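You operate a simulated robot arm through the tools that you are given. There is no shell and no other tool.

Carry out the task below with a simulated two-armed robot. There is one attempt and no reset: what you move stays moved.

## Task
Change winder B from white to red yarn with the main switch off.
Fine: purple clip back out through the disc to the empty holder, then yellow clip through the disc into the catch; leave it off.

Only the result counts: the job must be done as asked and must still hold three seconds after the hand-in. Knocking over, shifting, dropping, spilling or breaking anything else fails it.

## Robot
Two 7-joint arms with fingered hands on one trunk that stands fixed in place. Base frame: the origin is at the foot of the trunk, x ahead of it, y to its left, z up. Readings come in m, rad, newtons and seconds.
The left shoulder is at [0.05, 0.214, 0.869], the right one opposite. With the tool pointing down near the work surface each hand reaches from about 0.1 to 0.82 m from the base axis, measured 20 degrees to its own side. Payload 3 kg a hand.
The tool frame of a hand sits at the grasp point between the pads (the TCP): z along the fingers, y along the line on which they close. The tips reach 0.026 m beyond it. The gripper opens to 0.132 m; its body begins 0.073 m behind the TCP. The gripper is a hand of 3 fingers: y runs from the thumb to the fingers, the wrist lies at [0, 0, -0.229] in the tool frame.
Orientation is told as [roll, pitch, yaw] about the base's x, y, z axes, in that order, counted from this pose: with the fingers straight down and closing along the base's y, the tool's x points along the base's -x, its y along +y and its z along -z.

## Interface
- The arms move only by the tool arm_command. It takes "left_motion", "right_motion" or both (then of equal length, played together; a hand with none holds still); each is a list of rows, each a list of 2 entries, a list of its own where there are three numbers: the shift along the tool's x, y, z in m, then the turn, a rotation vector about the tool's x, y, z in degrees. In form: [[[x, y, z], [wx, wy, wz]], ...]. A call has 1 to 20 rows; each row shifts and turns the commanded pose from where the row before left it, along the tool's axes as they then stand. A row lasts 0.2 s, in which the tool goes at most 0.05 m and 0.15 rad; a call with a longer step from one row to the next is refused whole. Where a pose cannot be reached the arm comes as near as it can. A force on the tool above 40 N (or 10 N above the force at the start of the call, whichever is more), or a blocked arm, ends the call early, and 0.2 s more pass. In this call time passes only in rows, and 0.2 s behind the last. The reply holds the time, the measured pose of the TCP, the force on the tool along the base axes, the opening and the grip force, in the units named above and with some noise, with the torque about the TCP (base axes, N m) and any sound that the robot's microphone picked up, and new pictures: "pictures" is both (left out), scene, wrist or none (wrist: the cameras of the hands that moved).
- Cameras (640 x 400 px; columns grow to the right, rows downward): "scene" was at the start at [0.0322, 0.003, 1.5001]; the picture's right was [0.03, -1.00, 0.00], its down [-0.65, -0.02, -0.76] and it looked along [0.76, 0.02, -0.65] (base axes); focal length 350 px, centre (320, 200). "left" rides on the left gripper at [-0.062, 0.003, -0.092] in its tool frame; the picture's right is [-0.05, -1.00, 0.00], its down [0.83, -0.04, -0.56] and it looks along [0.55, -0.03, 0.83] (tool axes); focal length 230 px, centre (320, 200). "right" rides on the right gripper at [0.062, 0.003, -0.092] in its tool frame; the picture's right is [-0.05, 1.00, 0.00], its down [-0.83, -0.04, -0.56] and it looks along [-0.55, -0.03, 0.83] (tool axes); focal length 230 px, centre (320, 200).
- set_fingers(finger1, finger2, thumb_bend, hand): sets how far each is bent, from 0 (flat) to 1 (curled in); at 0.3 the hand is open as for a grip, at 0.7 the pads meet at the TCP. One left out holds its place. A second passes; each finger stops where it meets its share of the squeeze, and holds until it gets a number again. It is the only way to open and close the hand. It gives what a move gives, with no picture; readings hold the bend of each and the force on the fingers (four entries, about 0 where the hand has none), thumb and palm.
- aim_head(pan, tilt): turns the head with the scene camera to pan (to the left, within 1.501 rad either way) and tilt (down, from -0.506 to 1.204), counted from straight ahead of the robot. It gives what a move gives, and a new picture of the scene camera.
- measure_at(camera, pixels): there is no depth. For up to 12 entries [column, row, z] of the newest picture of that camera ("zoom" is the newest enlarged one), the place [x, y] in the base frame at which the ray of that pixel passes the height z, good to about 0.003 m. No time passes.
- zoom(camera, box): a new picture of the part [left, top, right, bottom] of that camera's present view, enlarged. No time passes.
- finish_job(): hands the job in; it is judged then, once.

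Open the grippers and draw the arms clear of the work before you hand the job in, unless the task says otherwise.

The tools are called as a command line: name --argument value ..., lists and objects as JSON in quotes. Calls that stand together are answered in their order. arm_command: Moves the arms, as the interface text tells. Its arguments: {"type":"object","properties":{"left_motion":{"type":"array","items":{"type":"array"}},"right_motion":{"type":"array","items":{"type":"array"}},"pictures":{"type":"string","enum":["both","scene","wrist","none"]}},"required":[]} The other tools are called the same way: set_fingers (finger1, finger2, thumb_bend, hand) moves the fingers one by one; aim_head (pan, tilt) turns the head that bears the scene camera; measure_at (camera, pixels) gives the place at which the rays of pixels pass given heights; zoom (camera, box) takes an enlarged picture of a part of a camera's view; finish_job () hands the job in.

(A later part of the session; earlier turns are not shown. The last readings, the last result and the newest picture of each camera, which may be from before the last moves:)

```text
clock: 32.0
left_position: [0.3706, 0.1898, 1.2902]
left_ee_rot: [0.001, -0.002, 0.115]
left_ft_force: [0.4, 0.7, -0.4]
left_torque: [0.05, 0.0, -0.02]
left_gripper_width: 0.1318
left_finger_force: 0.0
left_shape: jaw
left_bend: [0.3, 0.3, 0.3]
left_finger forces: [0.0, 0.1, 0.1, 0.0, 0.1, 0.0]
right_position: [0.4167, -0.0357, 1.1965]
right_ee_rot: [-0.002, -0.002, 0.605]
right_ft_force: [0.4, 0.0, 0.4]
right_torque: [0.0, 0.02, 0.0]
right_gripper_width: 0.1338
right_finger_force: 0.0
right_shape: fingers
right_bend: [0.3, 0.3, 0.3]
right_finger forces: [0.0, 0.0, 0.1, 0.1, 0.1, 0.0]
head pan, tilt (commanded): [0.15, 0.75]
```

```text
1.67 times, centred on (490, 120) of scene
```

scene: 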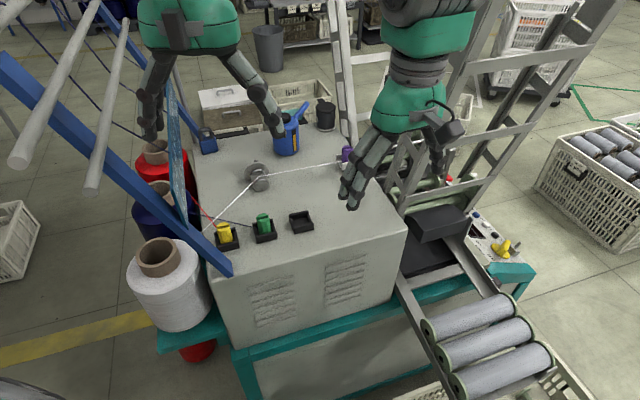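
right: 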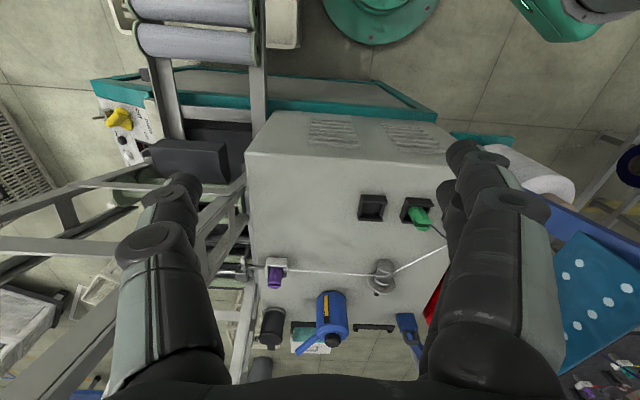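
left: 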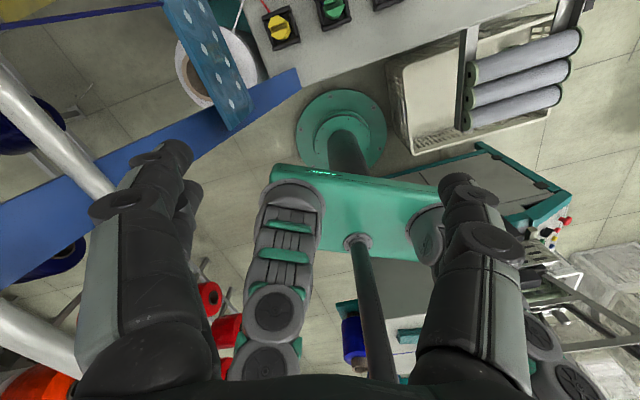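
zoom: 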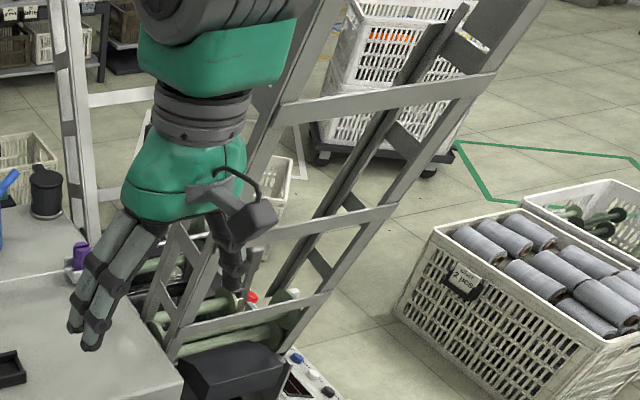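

I slice the frame's front-left rail (centre lines in both views) at three heights to know its position.

measure_at --camera "scene" --pixels '[[401, 207, 1.0], [478, 42, 1.0], [401, 207, 1.1], [478, 42, 1.1], [401, 207, 1.25], [478, 42, 1.25]]'

measure_at --camera "right" --pixels '[[239, 187.5, 1.0], [200, 232.5, 1.0], [239, 187.5, 1.1], [200, 232.5, 1.1], [239, 187.5, 1.25], [200, 232.5, 1.25]]'

```text
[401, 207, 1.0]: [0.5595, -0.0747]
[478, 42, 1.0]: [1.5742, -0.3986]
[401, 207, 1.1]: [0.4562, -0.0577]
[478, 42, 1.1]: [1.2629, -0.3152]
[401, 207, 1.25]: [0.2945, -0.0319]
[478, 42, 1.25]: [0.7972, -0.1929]
```

```text
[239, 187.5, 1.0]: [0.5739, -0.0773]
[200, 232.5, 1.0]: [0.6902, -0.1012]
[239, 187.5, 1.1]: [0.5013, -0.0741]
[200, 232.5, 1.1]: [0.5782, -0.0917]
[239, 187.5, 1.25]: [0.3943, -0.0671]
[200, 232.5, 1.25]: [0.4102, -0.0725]
```

The two views are nearly in one plane with the rail, so that result is unreliable. I shift the right hand 0.25 m toward -y for a better baseline and look at the frame again.

arm_command --right_motion '[[[0.0237, -0.0343, 0], [0, 0, 0]], [[0.0237, -0.0343, 0], [0, 0, 0]], [[0.0237, -0.0343, 0], [0, 0, 0]], [[0.0237, -0.0343, 0], [0, 0, 0]], [[0.0237, -0.0343, 0], [0, 0, 0]], [[0.0237, -0.0343, 0], [0, 0, 0]]]' --pictures "both"

zoom --camera "right" --box '[160, 60, 480, 260]'

zoom --camera "scene" --box '[320, 40, 560, 240]'

```text
clock: 33.4
left_position: [0.3702, 0.1889, 1.2905]
left_ee_rot: [-0.001, 0.0, 0.116]
left_ft_force: [-1.0, 0.5, -0.4]
left_torque: [0.01, 0.0, 0.02]
left_gripper_width: 0.132
left_finger_force: 0.0
left_shape: jaw
left_bend: [0.3, 0.3, 0.3]
left_finger forces: [0.0, 0.0, 0.1, 0.1, 0.0, 0.1]
right_position: [0.4162, -0.2836, 1.1989]
right_ee_rot: [0.0, 0.001, 0.604]
right_ft_force: [-0.4, -0.2, -0.6]
right_torque: [-0.01, -0.05, 0.02]
right_gripper_width: 0.1343
right_finger_force: 0.1
right_shape: fingers
right_bend: [0.3, 0.3, 0.3]
right_finger forces: [0.0, 0.0, 0.0, 0.1, 0.1, 0.1]
head pan, tilt (commanded): [0.15, 0.75]
```

scene: 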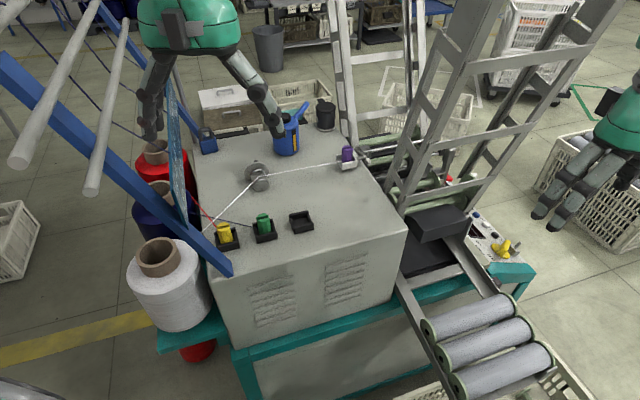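
right: 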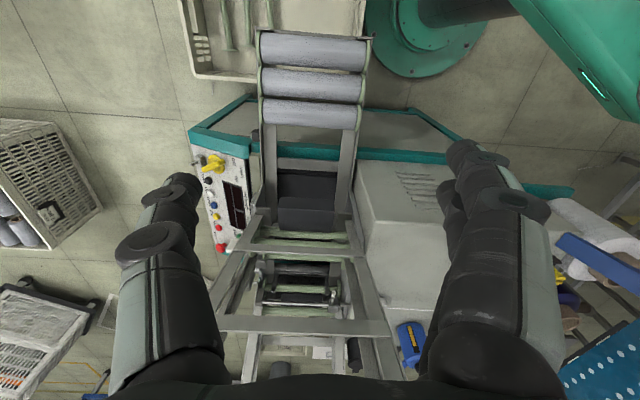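

```text
2.00 times, centred on (320, 160) of right
```

zoom: 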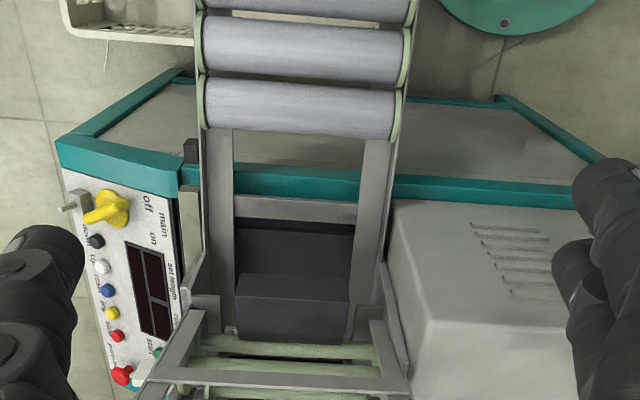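

```text
2.00 times, centred on (440, 140) of scene
```

zoom: 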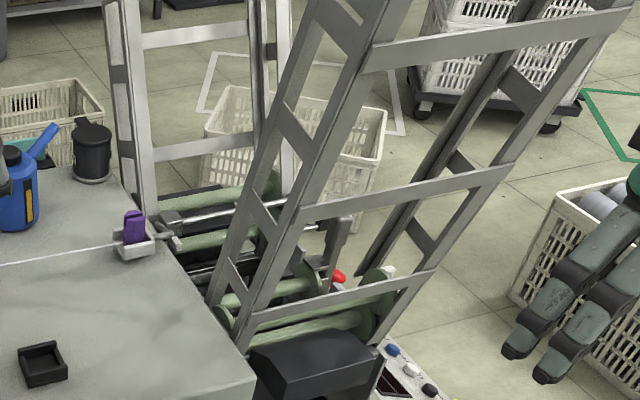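

Now the frame is seen from a good baseline; I triangulate its left post at the lower and second crossbars.

measure_at --camera "scene" --pixels '[[409, 202.5, 0.95], [409, 202.5, 1.05], [435, 147.5, 1.0], [435, 147.5, 1.2], [466, 70, 1.2], [466, 70, 1.4], [405, 222.5, 0.9], [405, 222.5, 1.0]]'

measure_at --camera "right" --pixels '[[360, 247.5, 0.95], [360, 247.5, 1.05], [388, 328, 1.0], [388, 328, 1.2], [362, 253, 0.9], [362, 253, 1.0]]'

```text
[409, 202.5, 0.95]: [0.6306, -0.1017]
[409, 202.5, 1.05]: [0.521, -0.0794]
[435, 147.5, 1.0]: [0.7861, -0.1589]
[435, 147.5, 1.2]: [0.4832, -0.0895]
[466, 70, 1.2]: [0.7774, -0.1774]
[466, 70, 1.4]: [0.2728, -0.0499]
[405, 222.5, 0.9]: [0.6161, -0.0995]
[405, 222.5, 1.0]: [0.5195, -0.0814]
```

```text
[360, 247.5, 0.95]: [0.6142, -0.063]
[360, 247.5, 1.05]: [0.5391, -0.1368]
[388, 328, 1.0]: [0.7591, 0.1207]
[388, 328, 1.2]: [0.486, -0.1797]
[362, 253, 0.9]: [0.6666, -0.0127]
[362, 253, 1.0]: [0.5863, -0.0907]
```

The frame's left post stands at about [0.585,-0.093] (z 0.99) to [0.555,-0.106] (z 1.15), too close for the right forearm to reach the catch, so the left hand will carry the clips. I move the left hand slightly forward and test turning it so the fingers close along the machine axis f (yaw ≈ -1.18).

arm_command --left_motion '[[[-0.0374, -0.0245, 0.02], [0, 0, 0]], [[-0.0374, -0.0245, 0.02], [0, 0, 0]], [[0, 0, 0], [0, 0, 8.2]], [[0, 0, 0], [0, 0, 8.2]], [[0, 0, 0], [0, 0, 8.2]], [[0, 0, 0], [0, 0, 8.2]], [[0, 0, 0], [0, 0, 8.2]], [[0, 0, 0], [0, 0, 8.2]], [[0, 0, 0], [0, 0, 8.2]], [[0, 0, 0], [0, 0, 8.2]], [[0, 0, 0], [0, 0, 8.2]]]' --pictures "both"

```text
clock: 35.8
left_position: [0.4484, 0.1495, 1.2511]
left_ee_rot: [-0.001, 0.001, -1.175]
left_ft_force: [0.0, 0.0, 0.1]
left_torque: [0.02, 0.0, -0.01]
left_gripper_width: 0.132
left_finger_force: 0.0
left_shape: jaw
left_bend: [0.3, 0.3, 0.3]
left_finger forces: [0.1, 0.0, 0.0, 0.1, 0.0, 0.1]
right_position: [0.4165, -0.2825, 1.1986]
right_ee_rot: [-0.001, -0.001, 0.603]
right_ft_force: [-0.3, 0.1, 0.4]
right_torque: [-0.02, 0.0, -0.02]
right_gripper_width: 0.1343
right_finger_force: 0.1
right_shape: fingers
right_bend: [0.3, 0.3, 0.3]
right_finger forces: [0.0, 0.1, 0.0, 0.1, 0.0, 0.1]
head pan, tilt (commanded): [0.15, 0.75]
```

scene: 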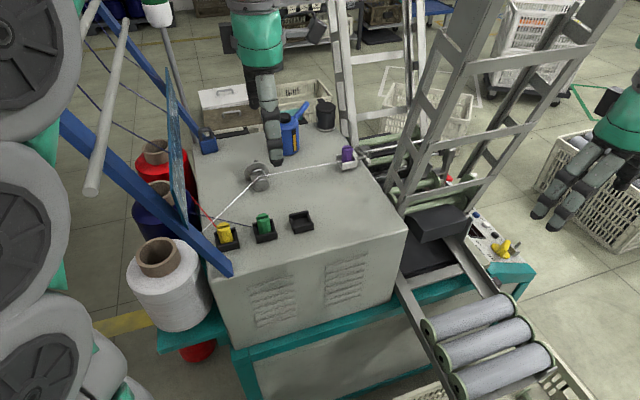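
left: 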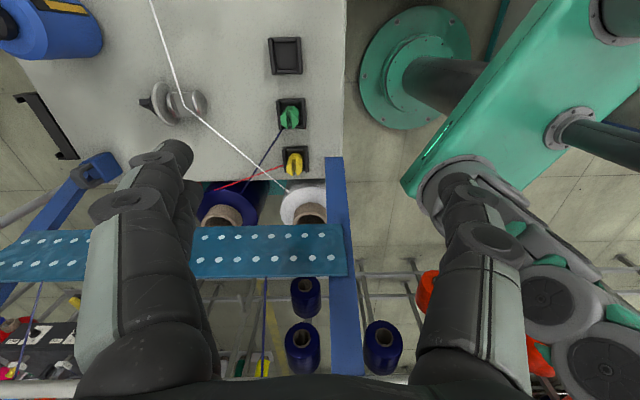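

The left hand reaches this orientation, and its camera now looks across the table: disc (180,100), empty holder (285,56), green (291,118), yellow (294,160), with white yarn running to the white cone. I zoom for precise triangulation.

zoom --camera "left" --box '[240, 20, 368, 220]'

zoom --camera "left" --box '[130, 60, 226, 130]'

zoom --camera "scene" --box '[200, 200, 330, 280]'

```text
2.00 times, centred on (304, 120) of left
```

zoom: 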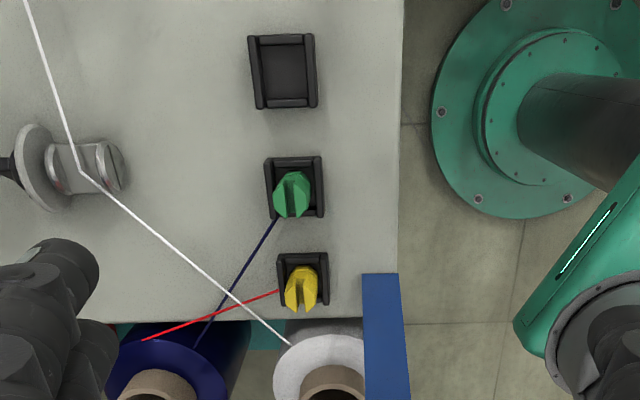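

```text
5.71 times, centred on (178, 95) of left
```

zoom: 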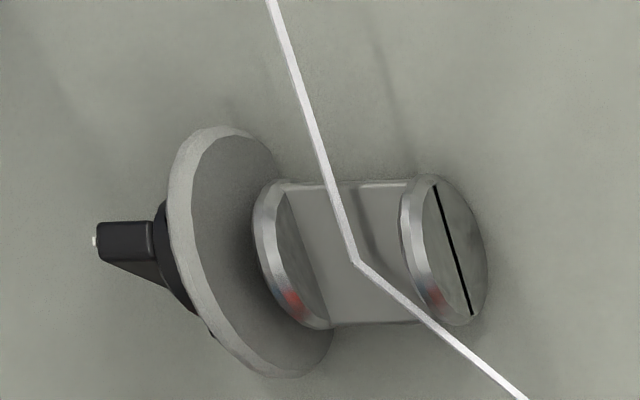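

```text
4.92 times, centred on (265, 240) of scene
```

zoom: 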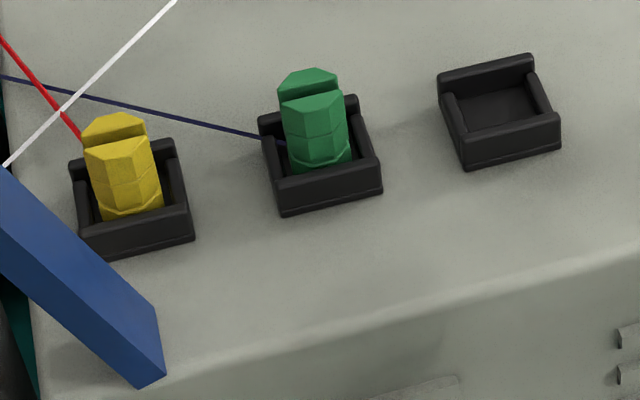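

I measure holder centres and clip tops in the left and scene pictures at two heights to triangulate them.

measure_at --camera "left" --pixels '[[286, 55, 0.95], [286, 55, 1.05], [290, 117.5, 0.95], [290, 117.5, 1.05], [295, 166, 0.95], [295, 166, 1.05], [184, 106, 0.95], [184, 106, 1.05], [199, 97, 0.95], [199, 97, 1.05]]'

measure_at --camera "scene" --pixels '[[302.2, 222.1, 0.95], [302.2, 222.1, 1.05], [263.4, 216.6, 0.95], [263.4, 216.6, 1.05], [223.7, 225.8, 0.95], [223.7, 225.8, 1.05], [259, 176.5, 0.95], [259, 176.5, 1.05], [261.2, 185.2, 0.95], [261.2, 185.2, 1.05]]'

```text
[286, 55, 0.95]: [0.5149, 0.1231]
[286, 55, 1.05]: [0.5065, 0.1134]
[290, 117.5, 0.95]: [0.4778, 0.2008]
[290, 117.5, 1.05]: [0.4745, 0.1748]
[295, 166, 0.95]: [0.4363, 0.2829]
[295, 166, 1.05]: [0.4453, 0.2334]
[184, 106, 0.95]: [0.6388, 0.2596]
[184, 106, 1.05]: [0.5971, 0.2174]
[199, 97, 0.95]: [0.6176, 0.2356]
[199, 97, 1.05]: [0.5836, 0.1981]
```

```text
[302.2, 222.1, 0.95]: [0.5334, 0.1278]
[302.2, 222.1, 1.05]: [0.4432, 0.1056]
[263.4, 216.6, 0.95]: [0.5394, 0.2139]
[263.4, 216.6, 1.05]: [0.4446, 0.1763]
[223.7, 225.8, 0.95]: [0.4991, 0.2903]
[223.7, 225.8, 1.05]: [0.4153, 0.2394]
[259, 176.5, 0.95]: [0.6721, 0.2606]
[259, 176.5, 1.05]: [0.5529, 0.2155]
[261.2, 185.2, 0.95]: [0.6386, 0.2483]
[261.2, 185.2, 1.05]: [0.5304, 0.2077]
```

Yellow sits at ≈[0.442,0.2525], green ≈[0.475,0.186], empty holder ≈[0.512,0.122], clip tops at z≈1.018, disc waypoint [0.621,0.241,0.993]. I also triangulate the blue beam end near the yellow clip, the cap and the blue plate for clearance.

measure_at --camera "left" --pixels '[[325.5, 157.5, 0.95], [325.5, 157.5, 1.05], [343, 156.5, 0.95], [343, 156.5, 1.05], [200.2, 103.8, 0.95], [200.2, 103.8, 1.05], [345, 225, 1.0], [345, 225, 1.1], [190, 230, 1.0], [190, 230, 1.2]]'

measure_at --camera "scene" --pixels '[[231.1, 262, 0.95], [231.1, 262, 1.05], [228.4, 278.2, 0.95], [228.4, 278.2, 1.05], [200, 233.6, 1.0], [200, 233.6, 1.1], [170, 205, 1.0], [170, 205, 1.1], [187, 222, 1.0], [187, 222, 1.1], [167, 75, 1.2], [167, 75, 1.4]]'

zoom --camera "scene" --box '[60, 60, 260, 290]'

```text
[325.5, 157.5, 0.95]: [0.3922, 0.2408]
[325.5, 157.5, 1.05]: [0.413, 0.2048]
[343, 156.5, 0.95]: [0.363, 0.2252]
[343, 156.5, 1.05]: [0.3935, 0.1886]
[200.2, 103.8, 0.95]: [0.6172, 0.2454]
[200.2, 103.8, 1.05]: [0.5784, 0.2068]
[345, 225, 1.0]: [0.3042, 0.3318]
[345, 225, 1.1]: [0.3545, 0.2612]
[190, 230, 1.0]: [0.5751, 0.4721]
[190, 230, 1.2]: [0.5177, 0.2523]
```

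```text
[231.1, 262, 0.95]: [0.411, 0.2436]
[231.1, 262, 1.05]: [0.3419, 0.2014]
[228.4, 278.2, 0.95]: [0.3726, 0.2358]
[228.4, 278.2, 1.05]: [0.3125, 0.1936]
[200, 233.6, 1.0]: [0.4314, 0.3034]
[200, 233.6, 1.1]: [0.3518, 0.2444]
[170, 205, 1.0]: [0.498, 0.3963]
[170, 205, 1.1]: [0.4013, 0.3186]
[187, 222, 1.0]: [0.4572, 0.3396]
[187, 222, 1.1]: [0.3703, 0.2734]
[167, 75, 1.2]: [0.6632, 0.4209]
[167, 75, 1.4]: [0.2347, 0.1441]
```

```text
1.74 times, centred on (160, 175) of scene
```

zoom: 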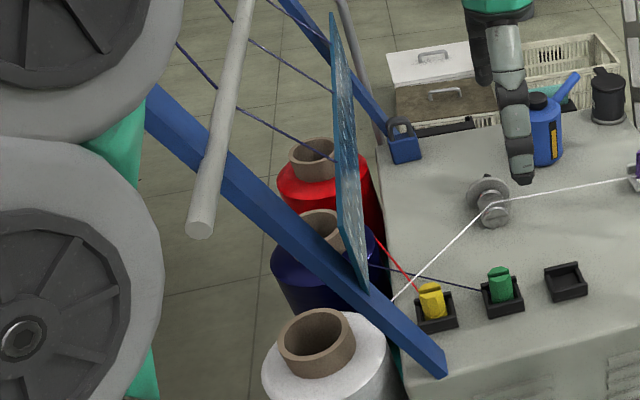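

The blue beam is actually a steep post from [0.385,0.23,0.966] up to about [0.315,0.29,1.3], right beside the yellow clip. I look at how the left arm lies relative to this post and the grey rods before choosing which hand does what.

aim_head --pan 0.8 --tilt 0.45

aim_head --pan 0.5 --tilt 0.15

```text
clock: 36.8
left_position: [0.4482, 0.1496, 1.2517]
left_ee_rot: [0.001, -0.002, -1.174]
left_ft_force: [-0.3, 0.1, -0.6]
left_torque: [0.02, 0.01, -0.02]
left_gripper_width: 0.1318
left_finger_force: 0.0
left_shape: jaw
left_bend: [0.3, 0.3, 0.3]
left_finger forces: [0.0, 0.0, 0.1, 0.1, 0.1, 0.0]
right_position: [0.418, -0.2827, 1.1984]
right_ee_rot: [-0.001, -0.001, 0.604]
right_ft_force: [0.3, 0.8, -0.2]
right_torque: [-0.01, -0.01, -0.02]
right_gripper_width: 0.1343
right_finger_force: 0.0
right_shape: fingers
right_bend: [0.3, 0.3, 0.3]
right_finger forces: [0.0, 0.0, 0.0, 0.0, 0.0, 0.0]
head pan, tilt (commanded): [0.799, 0.45]
```

scene: 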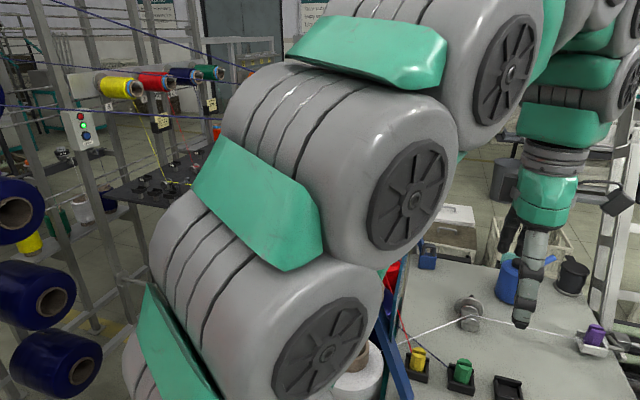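

```text
clock: 37.6
left_position: [0.4484, 0.1489, 1.2511]
left_ee_rot: [0.002, 0.0, -1.173]
left_ft_force: [-0.3, 0.2, -0.9]
left_torque: [-0.04, 0.0, 0.0]
left_gripper_width: 0.1319
left_finger_force: 0.1
left_shape: jaw
left_bend: [0.3, 0.3, 0.3]
left_finger forces: [0.0, 0.0, 0.0, 0.0, 0.0, 0.1]
right_position: [0.4163, -0.2824, 1.1983]
right_ee_rot: [0.0, -0.001, 0.605]
right_ft_force: [-0.9, 0.1, 0.4]
right_torque: [0.02, -0.01, 0.01]
right_gripper_width: 0.1342
right_finger_force: 0.1
right_shape: fingers
right_bend: [0.3, 0.3, 0.3]
right_finger forces: [0.0, 0.0, 0.0, 0.0, 0.0, 0.1]
head pan, tilt (commanded): [0.499, 0.15]
```

scene: 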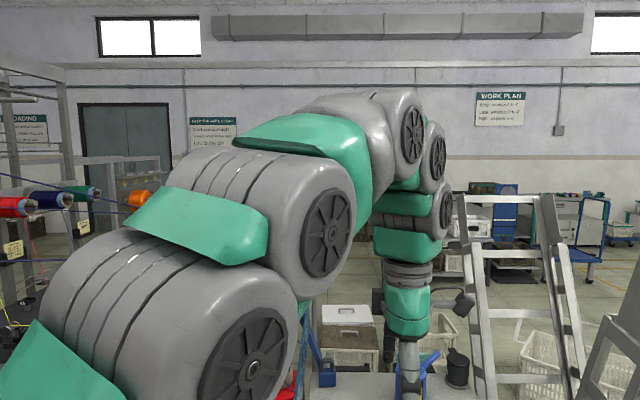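

The left arm is raised elbow-up between the robot and the post. To keep it clear of that post the wrist must stay near y≤0.2, so I want a tilted hand whose yaw I can vary; I test how far the left hand can yaw the other way in free space.

arm_command --left_motion '[[[0, 0, 0], [0, 0, -8.5]], [[0, 0, 0], [0, 0, -8.5]], [[0, 0, 0], [0, 0, -8.5]], [[0, 0, 0], [0, 0, -8.5]], [[0, 0, 0], [0, 0, -8.5]], [[0, 0, 0], [0, 0, -8.5]], [[0, 0, 0], [0, 0, -8.5]], [[0, 0, 0], [0, 0, -8.5]], [[0, 0, 0], [0, 0, -8.5]], [[0, 0, 0], [0, 0, -8.5]], [[0, 0, 0], [0, 0, -8.5]], [[0, 0, 0], [0, 0, -8.5]], [[0, 0, 0], [0, 0, -8.5]], [[0, 0, 0], [0, 0, -8.5]], [[0, 0, 0], [0, 0, -8.5]], [[0, 0, 0], [0, 0, -8.5]], [[0, 0, 0], [0, 0, -8.5]], [[0, 0, 0], [0, 0, -8.5]]]' --pictures "both"

```text
clock: 41.4
left_position: [0.4475, 0.15, 1.2508]
left_ee_rot: [0.0, 0.0, 1.499]
left_ft_force: [0.3, 0.7, -0.5]
left_torque: [-0.04, -0.03, 0.02]
left_gripper_width: 0.1318
left_finger_force: 0.1
left_shape: jaw
left_bend: [0.3, 0.3, 0.3]
left_finger forces: [0.0, 0.1, 0.0, 0.0, 0.0, 0.1]
right_position: [0.4165, -0.2822, 1.1984]
right_ee_rot: [0.0, 0.0, 0.603]
right_ft_force: [0.2, 0.1, 0.6]
right_torque: [-0.02, 0.02, 0.03]
right_gripper_width: 0.1341
right_finger_force: 0.0
right_shape: fingers
right_bend: [0.3, 0.3, 0.3]
right_finger forces: [0.0, 0.0, 0.1, 0.0, 0.0, 0.0]
head pan, tilt (commanded): [0.499, 0.15]
```

scene: 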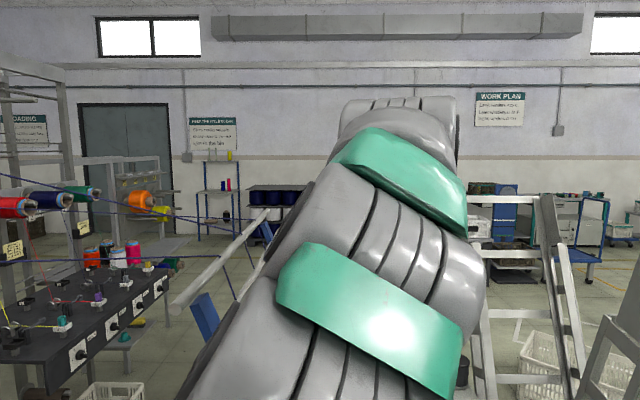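
left: 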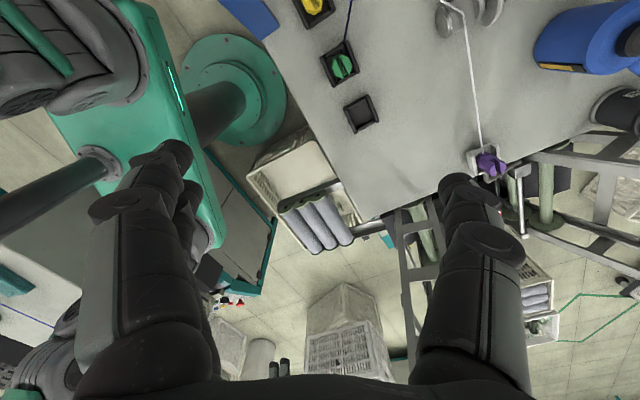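

The left hand reaches yaw +1.5 as well. In this view the blue post's upper end seems visible near (205,295); I zoom to check how high it ends.

zoom --camera "scene" --box '[140, 190, 300, 400]'

aim_head --pan 0.65 --tilt 0.6

```text
1.90 times, centred on (220, 295) of scene
```

zoom: 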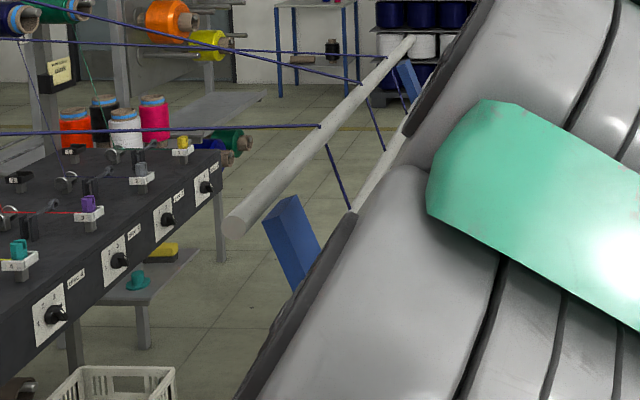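

```text
clock: 42.3
left_position: [0.4479, 0.1502, 1.2508]
left_ee_rot: [-0.001, 0.001, 1.495]
left_ft_force: [0.4, 0.9, -0.5]
left_torque: [0.0, 0.02, 0.01]
left_gripper_width: 0.1317
left_finger_force: 0.0
left_shape: jaw
left_bend: [0.3, 0.3, 0.3]
left_finger forces: [0.0, 0.1, 0.0, 0.1, 0.0, 0.0]
right_position: [0.4167, -0.2823, 1.1997]
right_ee_rot: [0.0, 0.001, 0.605]
right_ft_force: [-0.8, -0.3, 0.5]
right_torque: [0.03, -0.03, 0.0]
right_gripper_width: 0.1342
right_finger_force: 0.1
right_shape: fingers
right_bend: [0.3, 0.3, 0.3]
right_finger forces: [0.0, 0.1, 0.0, 0.1, 0.0, 0.1]
head pan, tilt (commanded): [0.649, 0.6]
```

scene: 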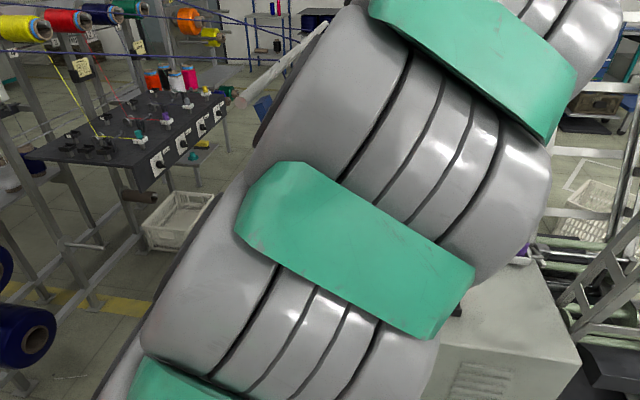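

The post ends at z≈1.33, but the elbow swings inward and blocks the head camera at positive yaw, so I go back to yaw ≈ -1.13 (fingers along f), where the view was clear.

arm_command --left_motion '[[[0, 0, 0], [0, 0, 8.37]], [[0, 0, 0], [0, 0, 8.37]], [[0, 0, 0], [0, 0, 8.37]], [[0, 0, 0], [0, 0, 8.37]], [[0, 0, 0], [0, 0, 8.37]], [[0, 0, 0], [0, 0, 8.37]], [[0, 0, 0], [0, 0, 8.37]], [[0, 0, 0], [0, 0, 8.37]], [[0, 0, 0], [0, 0, 8.37]], [[0, 0, 0], [0, 0, 8.37]], [[0, 0, 0], [0, 0, 8.37]], [[0, 0, 0], [0, 0, 8.37]], [[0, 0, 0], [0, 0, 8.37]], [[0, 0, 0], [0, 0, 8.37]], [[0, 0, 0], [0, 0, 8.37]], [[0, 0, 0], [0, 0, 8.37]], [[0, 0, 0], [0, 0, 8.37]], [[0, 0, 0], [0, 0, 8.37]]]' --pictures "none"

aim_head --pan 0.15 --tilt 0.75

```text
clock: 46.1
left_position: [0.4493, 0.1497, 1.2515]
left_ee_rot: [-0.001, 0.0, -1.136]
left_ft_force: [0.8, 0.3, -0.3]
left_torque: [0.02, 0.0, 0.02]
left_gripper_width: 0.1322
left_finger_force: 0.1
left_shape: jaw
left_bend: [0.3, 0.3, 0.3]
left_finger forces: [0.1, 0.1, 0.0, 0.0, 0.0, 0.0]
right_position: [0.4159, -0.2826, 1.1998]
right_ee_rot: [-0.001, 0.0, 0.603]
right_ft_force: [0.0, -0.4, 0.1]
right_torque: [0.01, 0.03, 0.0]
right_gripper_width: 0.134
right_finger_force: 0.0
right_shape: fingers
right_bend: [0.3, 0.3, 0.3]
right_finger forces: [0.0, 0.0, 0.0, 0.0, 0.0, 0.0]
head pan, tilt (commanded): [0.649, 0.6]
```

```text
clock: 47.1
left_position: [0.4475, 0.1484, 1.2516]
left_ee_rot: [0.001, 0.001, -1.131]
left_ft_force: [0.0, 0.4, 0.7]
left_torque: [0.01, 0.01, -0.02]
left_gripper_width: 0.1319
left_finger_force: 0.1
left_shape: jaw
left_bend: [0.3, 0.3, 0.3]
left_finger forces: [0.0, 0.1, 0.0, 0.0, 0.0, 0.0]
right_position: [0.4161, -0.2822, 1.1984]
right_ee_rot: [-0.001, -0.001, 0.603]
right_ft_force: [0.0, -0.4, -0.3]
right_torque: [0.03, 0.0, 0.02]
right_gripper_width: 0.134
right_finger_force: 0.0
right_shape: fingers
right_bend: [0.3, 0.3, 0.3]
right_finger forces: [0.0, 0.0, 0.1, 0.0, 0.0, 0.1]
head pan, tilt (commanded): [0.15, 0.75]
```

scene: 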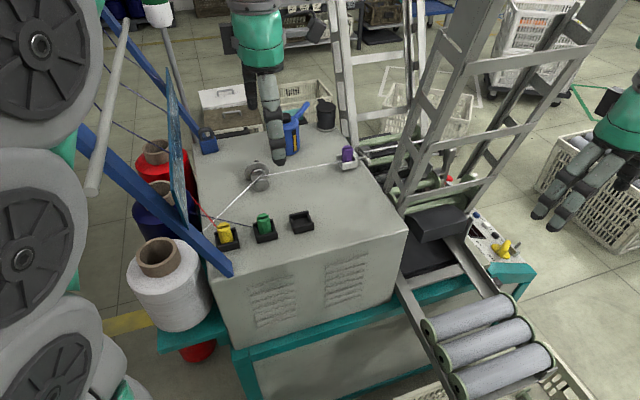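

View is clear again. I move the left hand toward the catch at a safe height and begin a 15° tilt with the wrist leaning left, so that the catch comes within reach.

arm_command --left_motion '[[[-0.0287, 0.029, 0.01], [0, 0, 0]], [[-0.0287, 0.029, 0.01], [0, 0, 0]], [[-0.0287, 0.029, 0.01], [0, 0, 0]], [[-0.0287, 0.029, 0.01], [0, 0, 0]], [[-0.0287, 0.029, 0.01], [0, 0, 0]], [[0, 0, 0], [0, -5, 0]], [[0, 0, 0], [0, -5, 0]], [[0, 0, 0], [0, -5, 0]]]' --pictures "both"

```text
clock: 48.9
left_position: [0.6201, 0.0872, 1.1965]
left_ee_rot: [-0.001, -0.263, -1.131]
left_ft_force: [-0.6, 0.2, -0.4]
left_torque: [0.0, 0.02, 0.04]
left_gripper_width: 0.1318
left_finger_force: 0.0
left_shape: jaw
left_bend: [0.3, 0.3, 0.3]
left_finger forces: [0.1, 0.0, 0.0, 0.0, 0.0, 0.1]
left hand out of reach, approached as far as the arm can: row 5
right_position: [0.4163, -0.2829, 1.1987]
right_ee_rot: [-0.001, -0.001, 0.603]
right_ft_force: [0.6, -0.5, -0.8]
right_torque: [-0.03, -0.04, -0.02]
right_gripper_width: 0.134
right_finger_force: 0.1
right_shape: fingers
right_bend: [0.3, 0.3, 0.3]
right_finger forces: [0.0, 0.1, 0.1, 0.0, 0.0, 0.0]
head pan, tilt (commanded): [0.15, 0.75]
```

scene: 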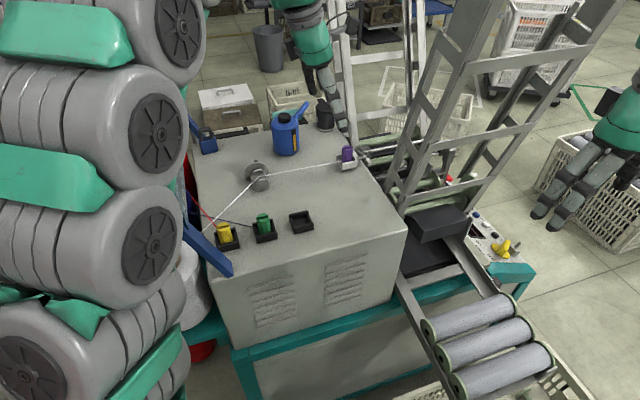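
left: 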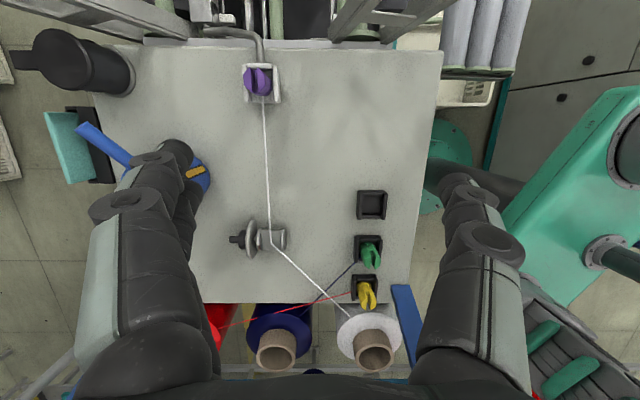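

This gives an almost straight-down view of the whole table: catch (260,82), disc (258,238), empty holder (371,205), green (369,252), yellow (366,292). I zoom on the catch and disc.

zoom --camera "left" --box '[210, 20, 330, 120]'

zoom --camera "left" --box '[210, 190, 306, 270]'

zoom --camera "left" --box '[310, 170, 430, 350]'

zoom --camera "scene" --box '[310, 120, 400, 200]'

```text
4.00 times, centred on (270, 70) of left
```

zoom: 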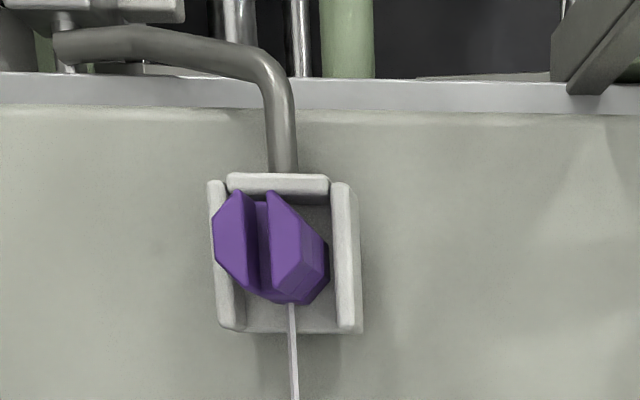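

```text
5.00 times, centred on (258, 230) of left
```

zoom: 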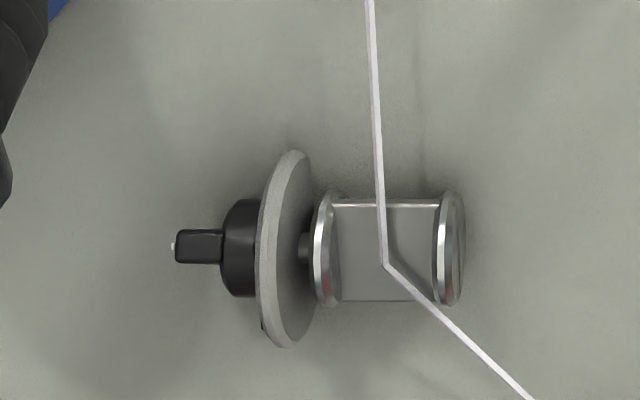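

```text
2.22 times, centred on (370, 260) of left
```

zoom: 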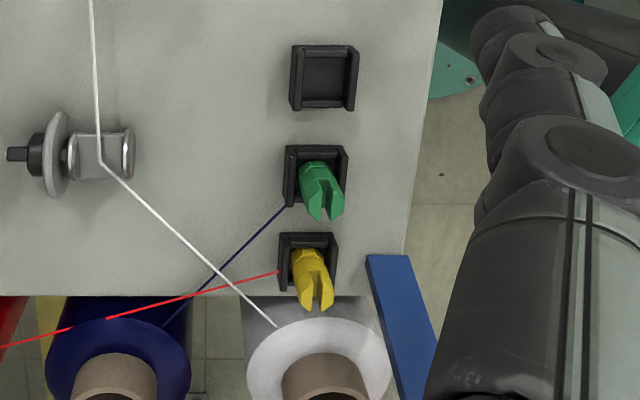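

```text
5.00 times, centred on (355, 160) of scene
```

zoom: 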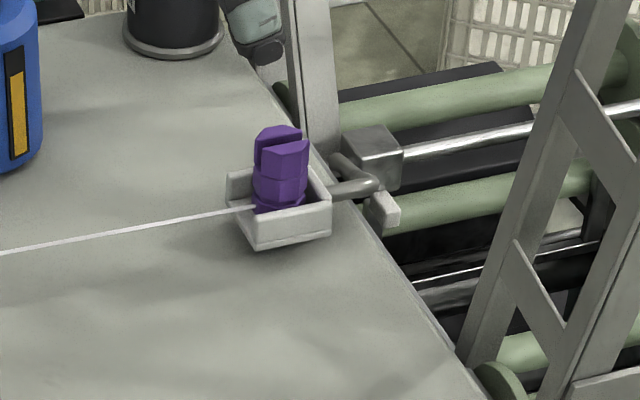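

The catch and the holders are U-shaped with their open side facing left (toward the creel). I measure the catch walls, clip top, disc slot and empty-holder bars from this overhead picture at their approximate heights.

measure_at --camera "left" --pixels '[[253.75, 80, 1.01], [253.75, 80, 0.99], [245.5, 83.75, 0.975], [276.25, 84.25, 0.975], [259.5, 66, 0.975], [262.75, 95.75, 0.98], [271, 243, 0.993], [283.5, 240, 0.985], [258.5, 240, 0.985], [371, 205, 0.975], [251.5, 244, 0.985], [271, 217, 0.99]]'

measure_at --camera "scene" --pixels '[[347, 147.5, 1.01], [347, 147.5, 0.99], [351, 163, 0.975], [337, 155.5, 0.975], [355.5, 157, 0.98]]'

```text
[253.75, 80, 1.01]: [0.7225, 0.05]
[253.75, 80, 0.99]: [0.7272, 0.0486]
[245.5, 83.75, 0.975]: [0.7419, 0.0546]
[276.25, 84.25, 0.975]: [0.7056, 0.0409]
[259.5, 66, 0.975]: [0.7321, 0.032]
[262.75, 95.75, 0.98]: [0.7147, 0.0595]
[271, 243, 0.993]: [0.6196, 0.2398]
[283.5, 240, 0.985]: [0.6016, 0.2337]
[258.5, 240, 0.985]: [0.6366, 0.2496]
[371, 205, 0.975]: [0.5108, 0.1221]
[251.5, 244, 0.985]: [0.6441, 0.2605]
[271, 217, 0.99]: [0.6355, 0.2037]
```

```text
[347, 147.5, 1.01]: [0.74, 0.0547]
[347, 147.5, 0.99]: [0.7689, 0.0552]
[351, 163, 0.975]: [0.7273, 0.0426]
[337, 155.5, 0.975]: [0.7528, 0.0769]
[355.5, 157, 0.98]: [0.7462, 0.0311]
```

The clip top triangulates to [0.720,0.0525,1.023], catch bars' midpoint [0.724,0.048] at z≈0.975, and the disc slot centre [0.619,0.2415]. I move the open left hand to just above the purple clip at z≈1.10.

arm_command --left_motion '[[[-0.012, 0.019, 0.0282], [0, 0, 0]], [[-0.012, 0.019, 0.0282], [0, 0, 0]], [[-0.012, 0.019, 0.0282], [0, 0, 0]], [[-0.012, 0.019, 0.0282], [0, 0, 0]]]' --pictures "both"

zoom --camera "left" --box '[200, 100, 440, 250]'

zoom --camera "scene" --box '[290, 80, 410, 200]'

```text
clock: 49.9
left_position: [0.7196, 0.0519, 1.1014]
left_ee_rot: [0.002, -0.263, -1.134]
left_ft_force: [-0.6, -0.9, -1.2]
left_torque: [-0.04, 0.01, -0.02]
left_gripper_width: 0.1321
left_finger_force: 0.1
left_shape: jaw
left_bend: [0.3, 0.3, 0.3]
left_finger forces: [0.0, 0.0, 0.0, 0.1, 0.1, 0.0]
right_position: [0.4166, -0.2827, 1.1981]
right_ee_rot: [0.0, 0.001, 0.604]
right_ft_force: [0.7, -0.4, 0.1]
right_torque: [0.05, 0.0, 0.01]
right_gripper_width: 0.1344
right_finger_force: 0.1
right_shape: fingers
right_bend: [0.3, 0.3, 0.3]
right_finger forces: [0.1, 0.0, 0.1, 0.0, 0.0, 0.1]
head pan, tilt (commanded): [0.15, 0.75]
```

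scene: 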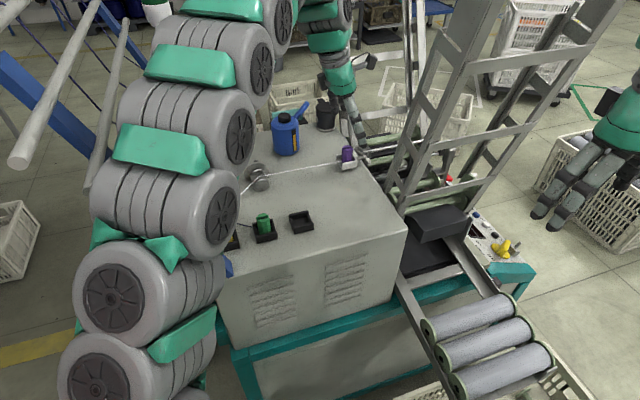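
left: 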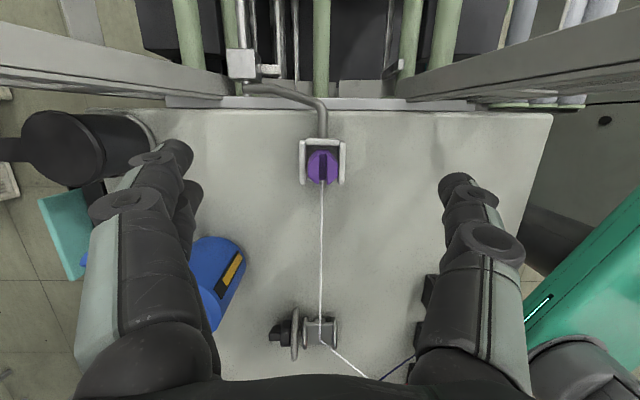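

```text
2.67 times, centred on (320, 175) of left
```

zoom: 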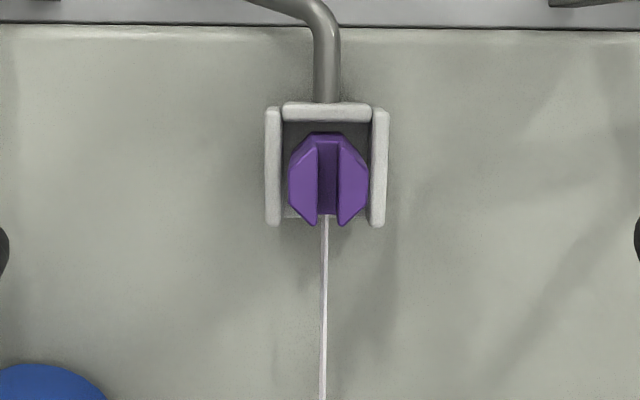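

```text
3.33 times, centred on (350, 140) of scene
```

zoom: 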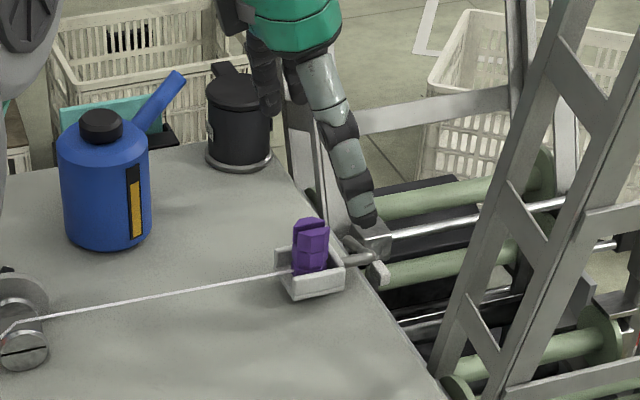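

The clip appears at (323,167) in the left picture, within about 3 mm of the TCP line. I descend vertically to z≈1.009 (finger bottoms just above the catch walls), shifting 3 mm toward the thumb side.

arm_command --left_motion '[[[0.006, -0.0008, 0.0222], [0, 0, 0]], [[0.006, -0.0008, 0.0222], [0, 0, 0]], [[0.006, -0.0008, 0.0222], [0, 0, 0]], [[0.006, -0.0008, 0.0222], [0, 0, 0]]]' --pictures "both"

zoom --camera "left" --box '[200, 130, 440, 280]'

zoom --camera "scene" --box '[290, 100, 410, 200]'

```text
clock: 50.9
left_position: [0.7163, 0.0515, 1.009]
left_ee_rot: [0.0, -0.263, -1.133]
left_ft_force: [0.4, 0.1, 0.0]
left_torque: [0.0, 0.02, 0.01]
left_gripper_width: 0.1318
left_finger_force: 0.1
left_shape: jaw
left_bend: [0.3, 0.3, 0.3]
left_finger forces: [0.0, 0.0, 0.0, 0.0, 0.1, 0.1]
right_position: [0.4163, -0.2838, 1.1982]
right_ee_rot: [0.0, 0.0, 0.604]
right_ft_force: [0.5, 0.1, -0.6]
right_torque: [0.0, 0.0, -0.01]
right_gripper_width: 0.1342
right_finger_force: 0.0
right_shape: fingers
right_bend: [0.3, 0.3, 0.3]
right_finger forces: [0.1, 0.1, 0.0, 0.0, 0.1, 0.0]
head pan, tilt (commanded): [0.15, 0.75]
```

scene: 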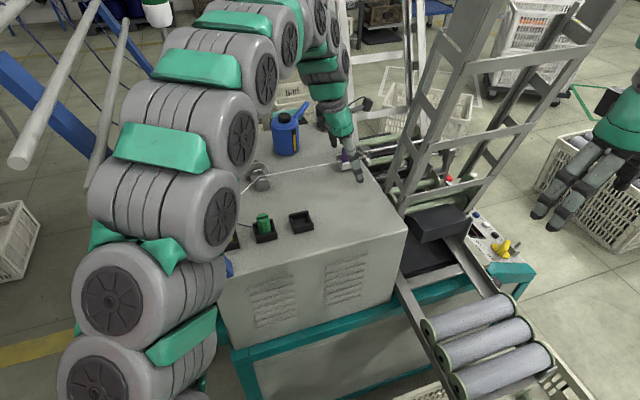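
left: 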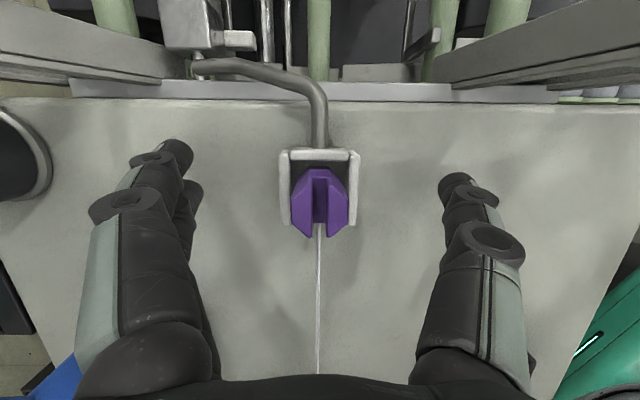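

```text
2.67 times, centred on (320, 205) of left
```

zoom: 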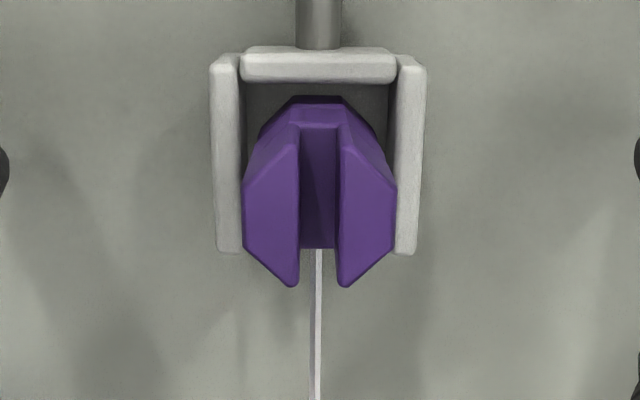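

```text
4.00 times, centred on (350, 150) of scene
```

zoom: 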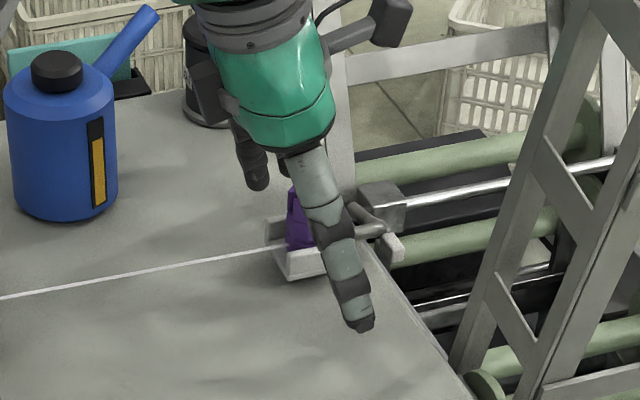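

The clip is centred at (320,201) between thumb and fingers. I close partway to 0.5 to check heights before gripping.

set_fingers --hand "left" --finger1 0.5 --finger2 0.5 --thumb_bend 0.5

zoom --camera "left" --box '[160, 100, 480, 300]'

zoom --camera "scene" --box '[310, 110, 406, 190]'

```text
clock: 51.9
left_position: [0.7155, 0.0511, 1.01]
left_ee_rot: [0.0, -0.262, -1.133]
left_ft_force: [0.0, 0.2, 1.0]
left_torque: [0.0, -0.02, 0.0]
left_gripper_width: 0.0683
left_finger_force: 0.1
left_shape: fingers
left_bend: [0.5, 0.5, 0.5]
left_finger forces: [0.0, 0.0, 0.0, 0.0, 0.0, 0.1]
right_position: [0.4156, -0.2826, 1.1979]
right_ee_rot: [0.0, -0.001, 0.604]
right_ft_force: [0.4, 0.0, -0.3]
right_torque: [0.0, -0.03, 0.03]
right_gripper_width: 0.134
right_finger_force: 0.1
right_shape: fingers
right_bend: [0.3, 0.3, 0.3]
right_finger forces: [0.0, 0.1, 0.0, 0.1, 0.0, 0.0]
head pan, tilt (commanded): [0.15, 0.75]
```

```text
2.00 times, centred on (320, 200) of left
```

zoom: 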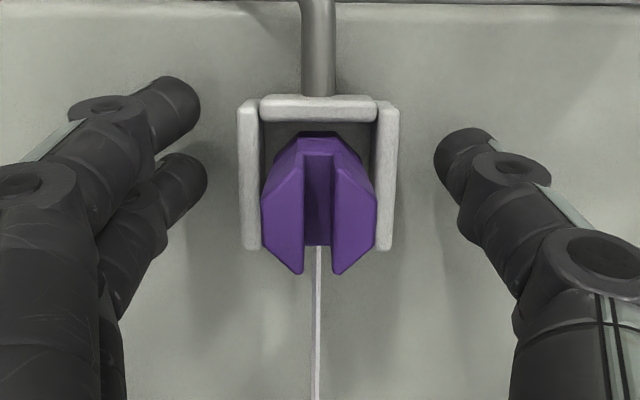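

```text
5.00 times, centred on (358, 150) of scene
```

zoom: 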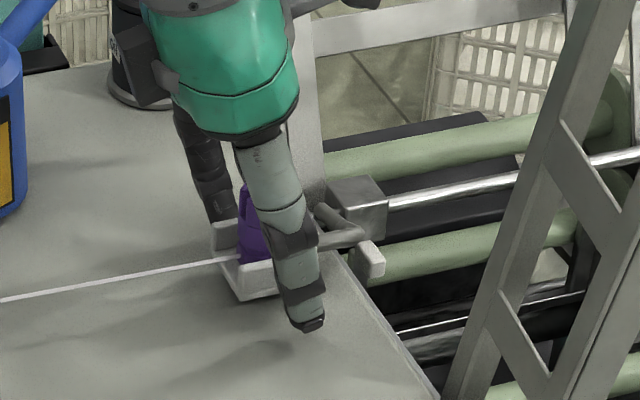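

At 0.5 the opening is 0.068 m. Before gripping I verify the catch wall-top height by triangulating the near wall's two ends.

measure_at --camera "left" --pixels '[[354.8, 224.9, 0.96], [354.8, 224.9, 0.99], [359.3, 153.3, 0.96], [359.3, 153.3, 0.99]]'

measure_at --camera "scene" --pixels '[[338.9, 164, 0.96], [338.9, 164, 0.99], [356.9, 158.9, 0.96], [356.9, 158.9, 0.99]]'

```text
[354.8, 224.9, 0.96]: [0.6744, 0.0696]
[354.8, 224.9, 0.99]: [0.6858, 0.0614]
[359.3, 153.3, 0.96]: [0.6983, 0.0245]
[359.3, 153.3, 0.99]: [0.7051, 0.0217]
```

```text
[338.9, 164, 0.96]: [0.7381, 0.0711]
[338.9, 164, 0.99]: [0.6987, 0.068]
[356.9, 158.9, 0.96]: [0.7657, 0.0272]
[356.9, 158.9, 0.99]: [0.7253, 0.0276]
```

The two picture scales show the catch walls reach z≈1.003 and the clip top z≈1.026, so only the top ~23 mm is free; my fingertips are too low to close. I rise 24 mm before closing further.

arm_command --left_motion '[[[-0.0032, 0, -0.012], [0, 0, 0]], [[-0.0032, 0, -0.0117], [0, 0, 0]]]' --pictures "none"

set_fingers --hand "left" --finger1 0.58 --finger2 0.58 --thumb_bend 0.58

zoom --camera "left" --box '[160, 100, 480, 300]'

zoom --camera "scene" --box '[310, 110, 406, 190]'

```text
clock: 52.5
left_position: [0.7169, 0.0522, 1.0328]
left_ee_rot: [0.0, -0.261, -1.133]
left_ft_force: [-0.4, 1.2, 1.0]
left_torque: [0.01, -0.02, 0.04]
left_gripper_width: 0.0684
left_finger_force: 0.1
left_shape: fingers
left_bend: [0.5, 0.5, 0.5]
left_finger forces: [0.1, 0.1, 0.1, 0.0, 0.1, 0.0]
right_position: [0.4157, -0.2818, 1.1973]
right_ee_rot: [0.001, 0.001, 0.604]
right_ft_force: [-0.5, -0.7, 0.4]
right_torque: [-0.02, 0.02, 0.03]
right_gripper_width: 0.1342
right_finger_force: 0.1
right_shape: fingers
right_bend: [0.3, 0.3, 0.3]
right_finger forces: [0.0, 0.1, 0.1, 0.0, 0.0, 0.0]
head pan, tilt (commanded): [0.15, 0.75]
```

```text
clock: 53.5
left_position: [0.7159, 0.0503, 1.0342]
left_ee_rot: [0.0, -0.261, -1.132]
left_ft_force: [0.9, -1.5, 0.4]
left_torque: [0.02, -0.01, 0.02]
left_gripper_width: 0.0452
left_finger_force: 0.0
left_shape: fingers
left_bend: [0.57, 0.57, 0.57]
left_finger forces: [0.1, 0.1, 0.0, 0.0, 0.0, 0.1]
right_position: [0.4159, -0.283, 1.1981]
right_ee_rot: [0.0, 0.0, 0.606]
right_ft_force: [-0.2, 0.6, -0.4]
right_torque: [0.04, 0.01, 0.02]
right_gripper_width: 0.1342
right_finger_force: 0.0
right_shape: fingers
right_bend: [0.3, 0.3, 0.3]
right_finger forces: [0.1, 0.0, 0.1, 0.0, 0.1, 0.0]
head pan, tilt (commanded): [0.15, 0.75]
```

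```text
2.00 times, centred on (320, 200) of left
```

zoom: 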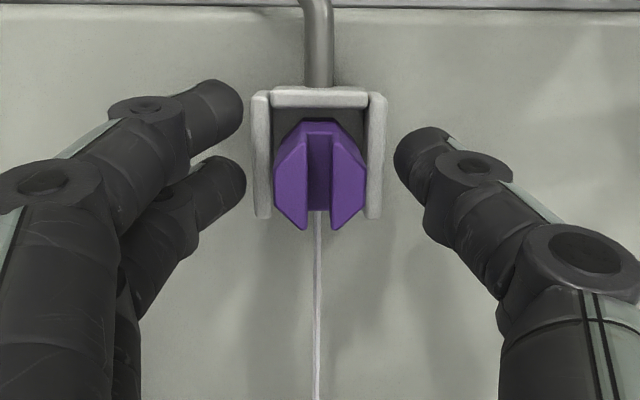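

```text
5.00 times, centred on (358, 150) of scene
```

zoom: 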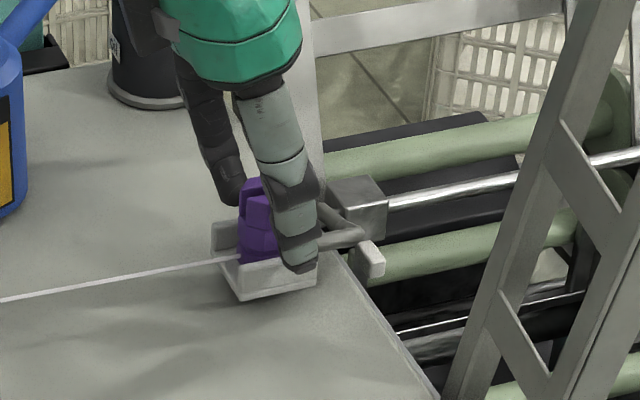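

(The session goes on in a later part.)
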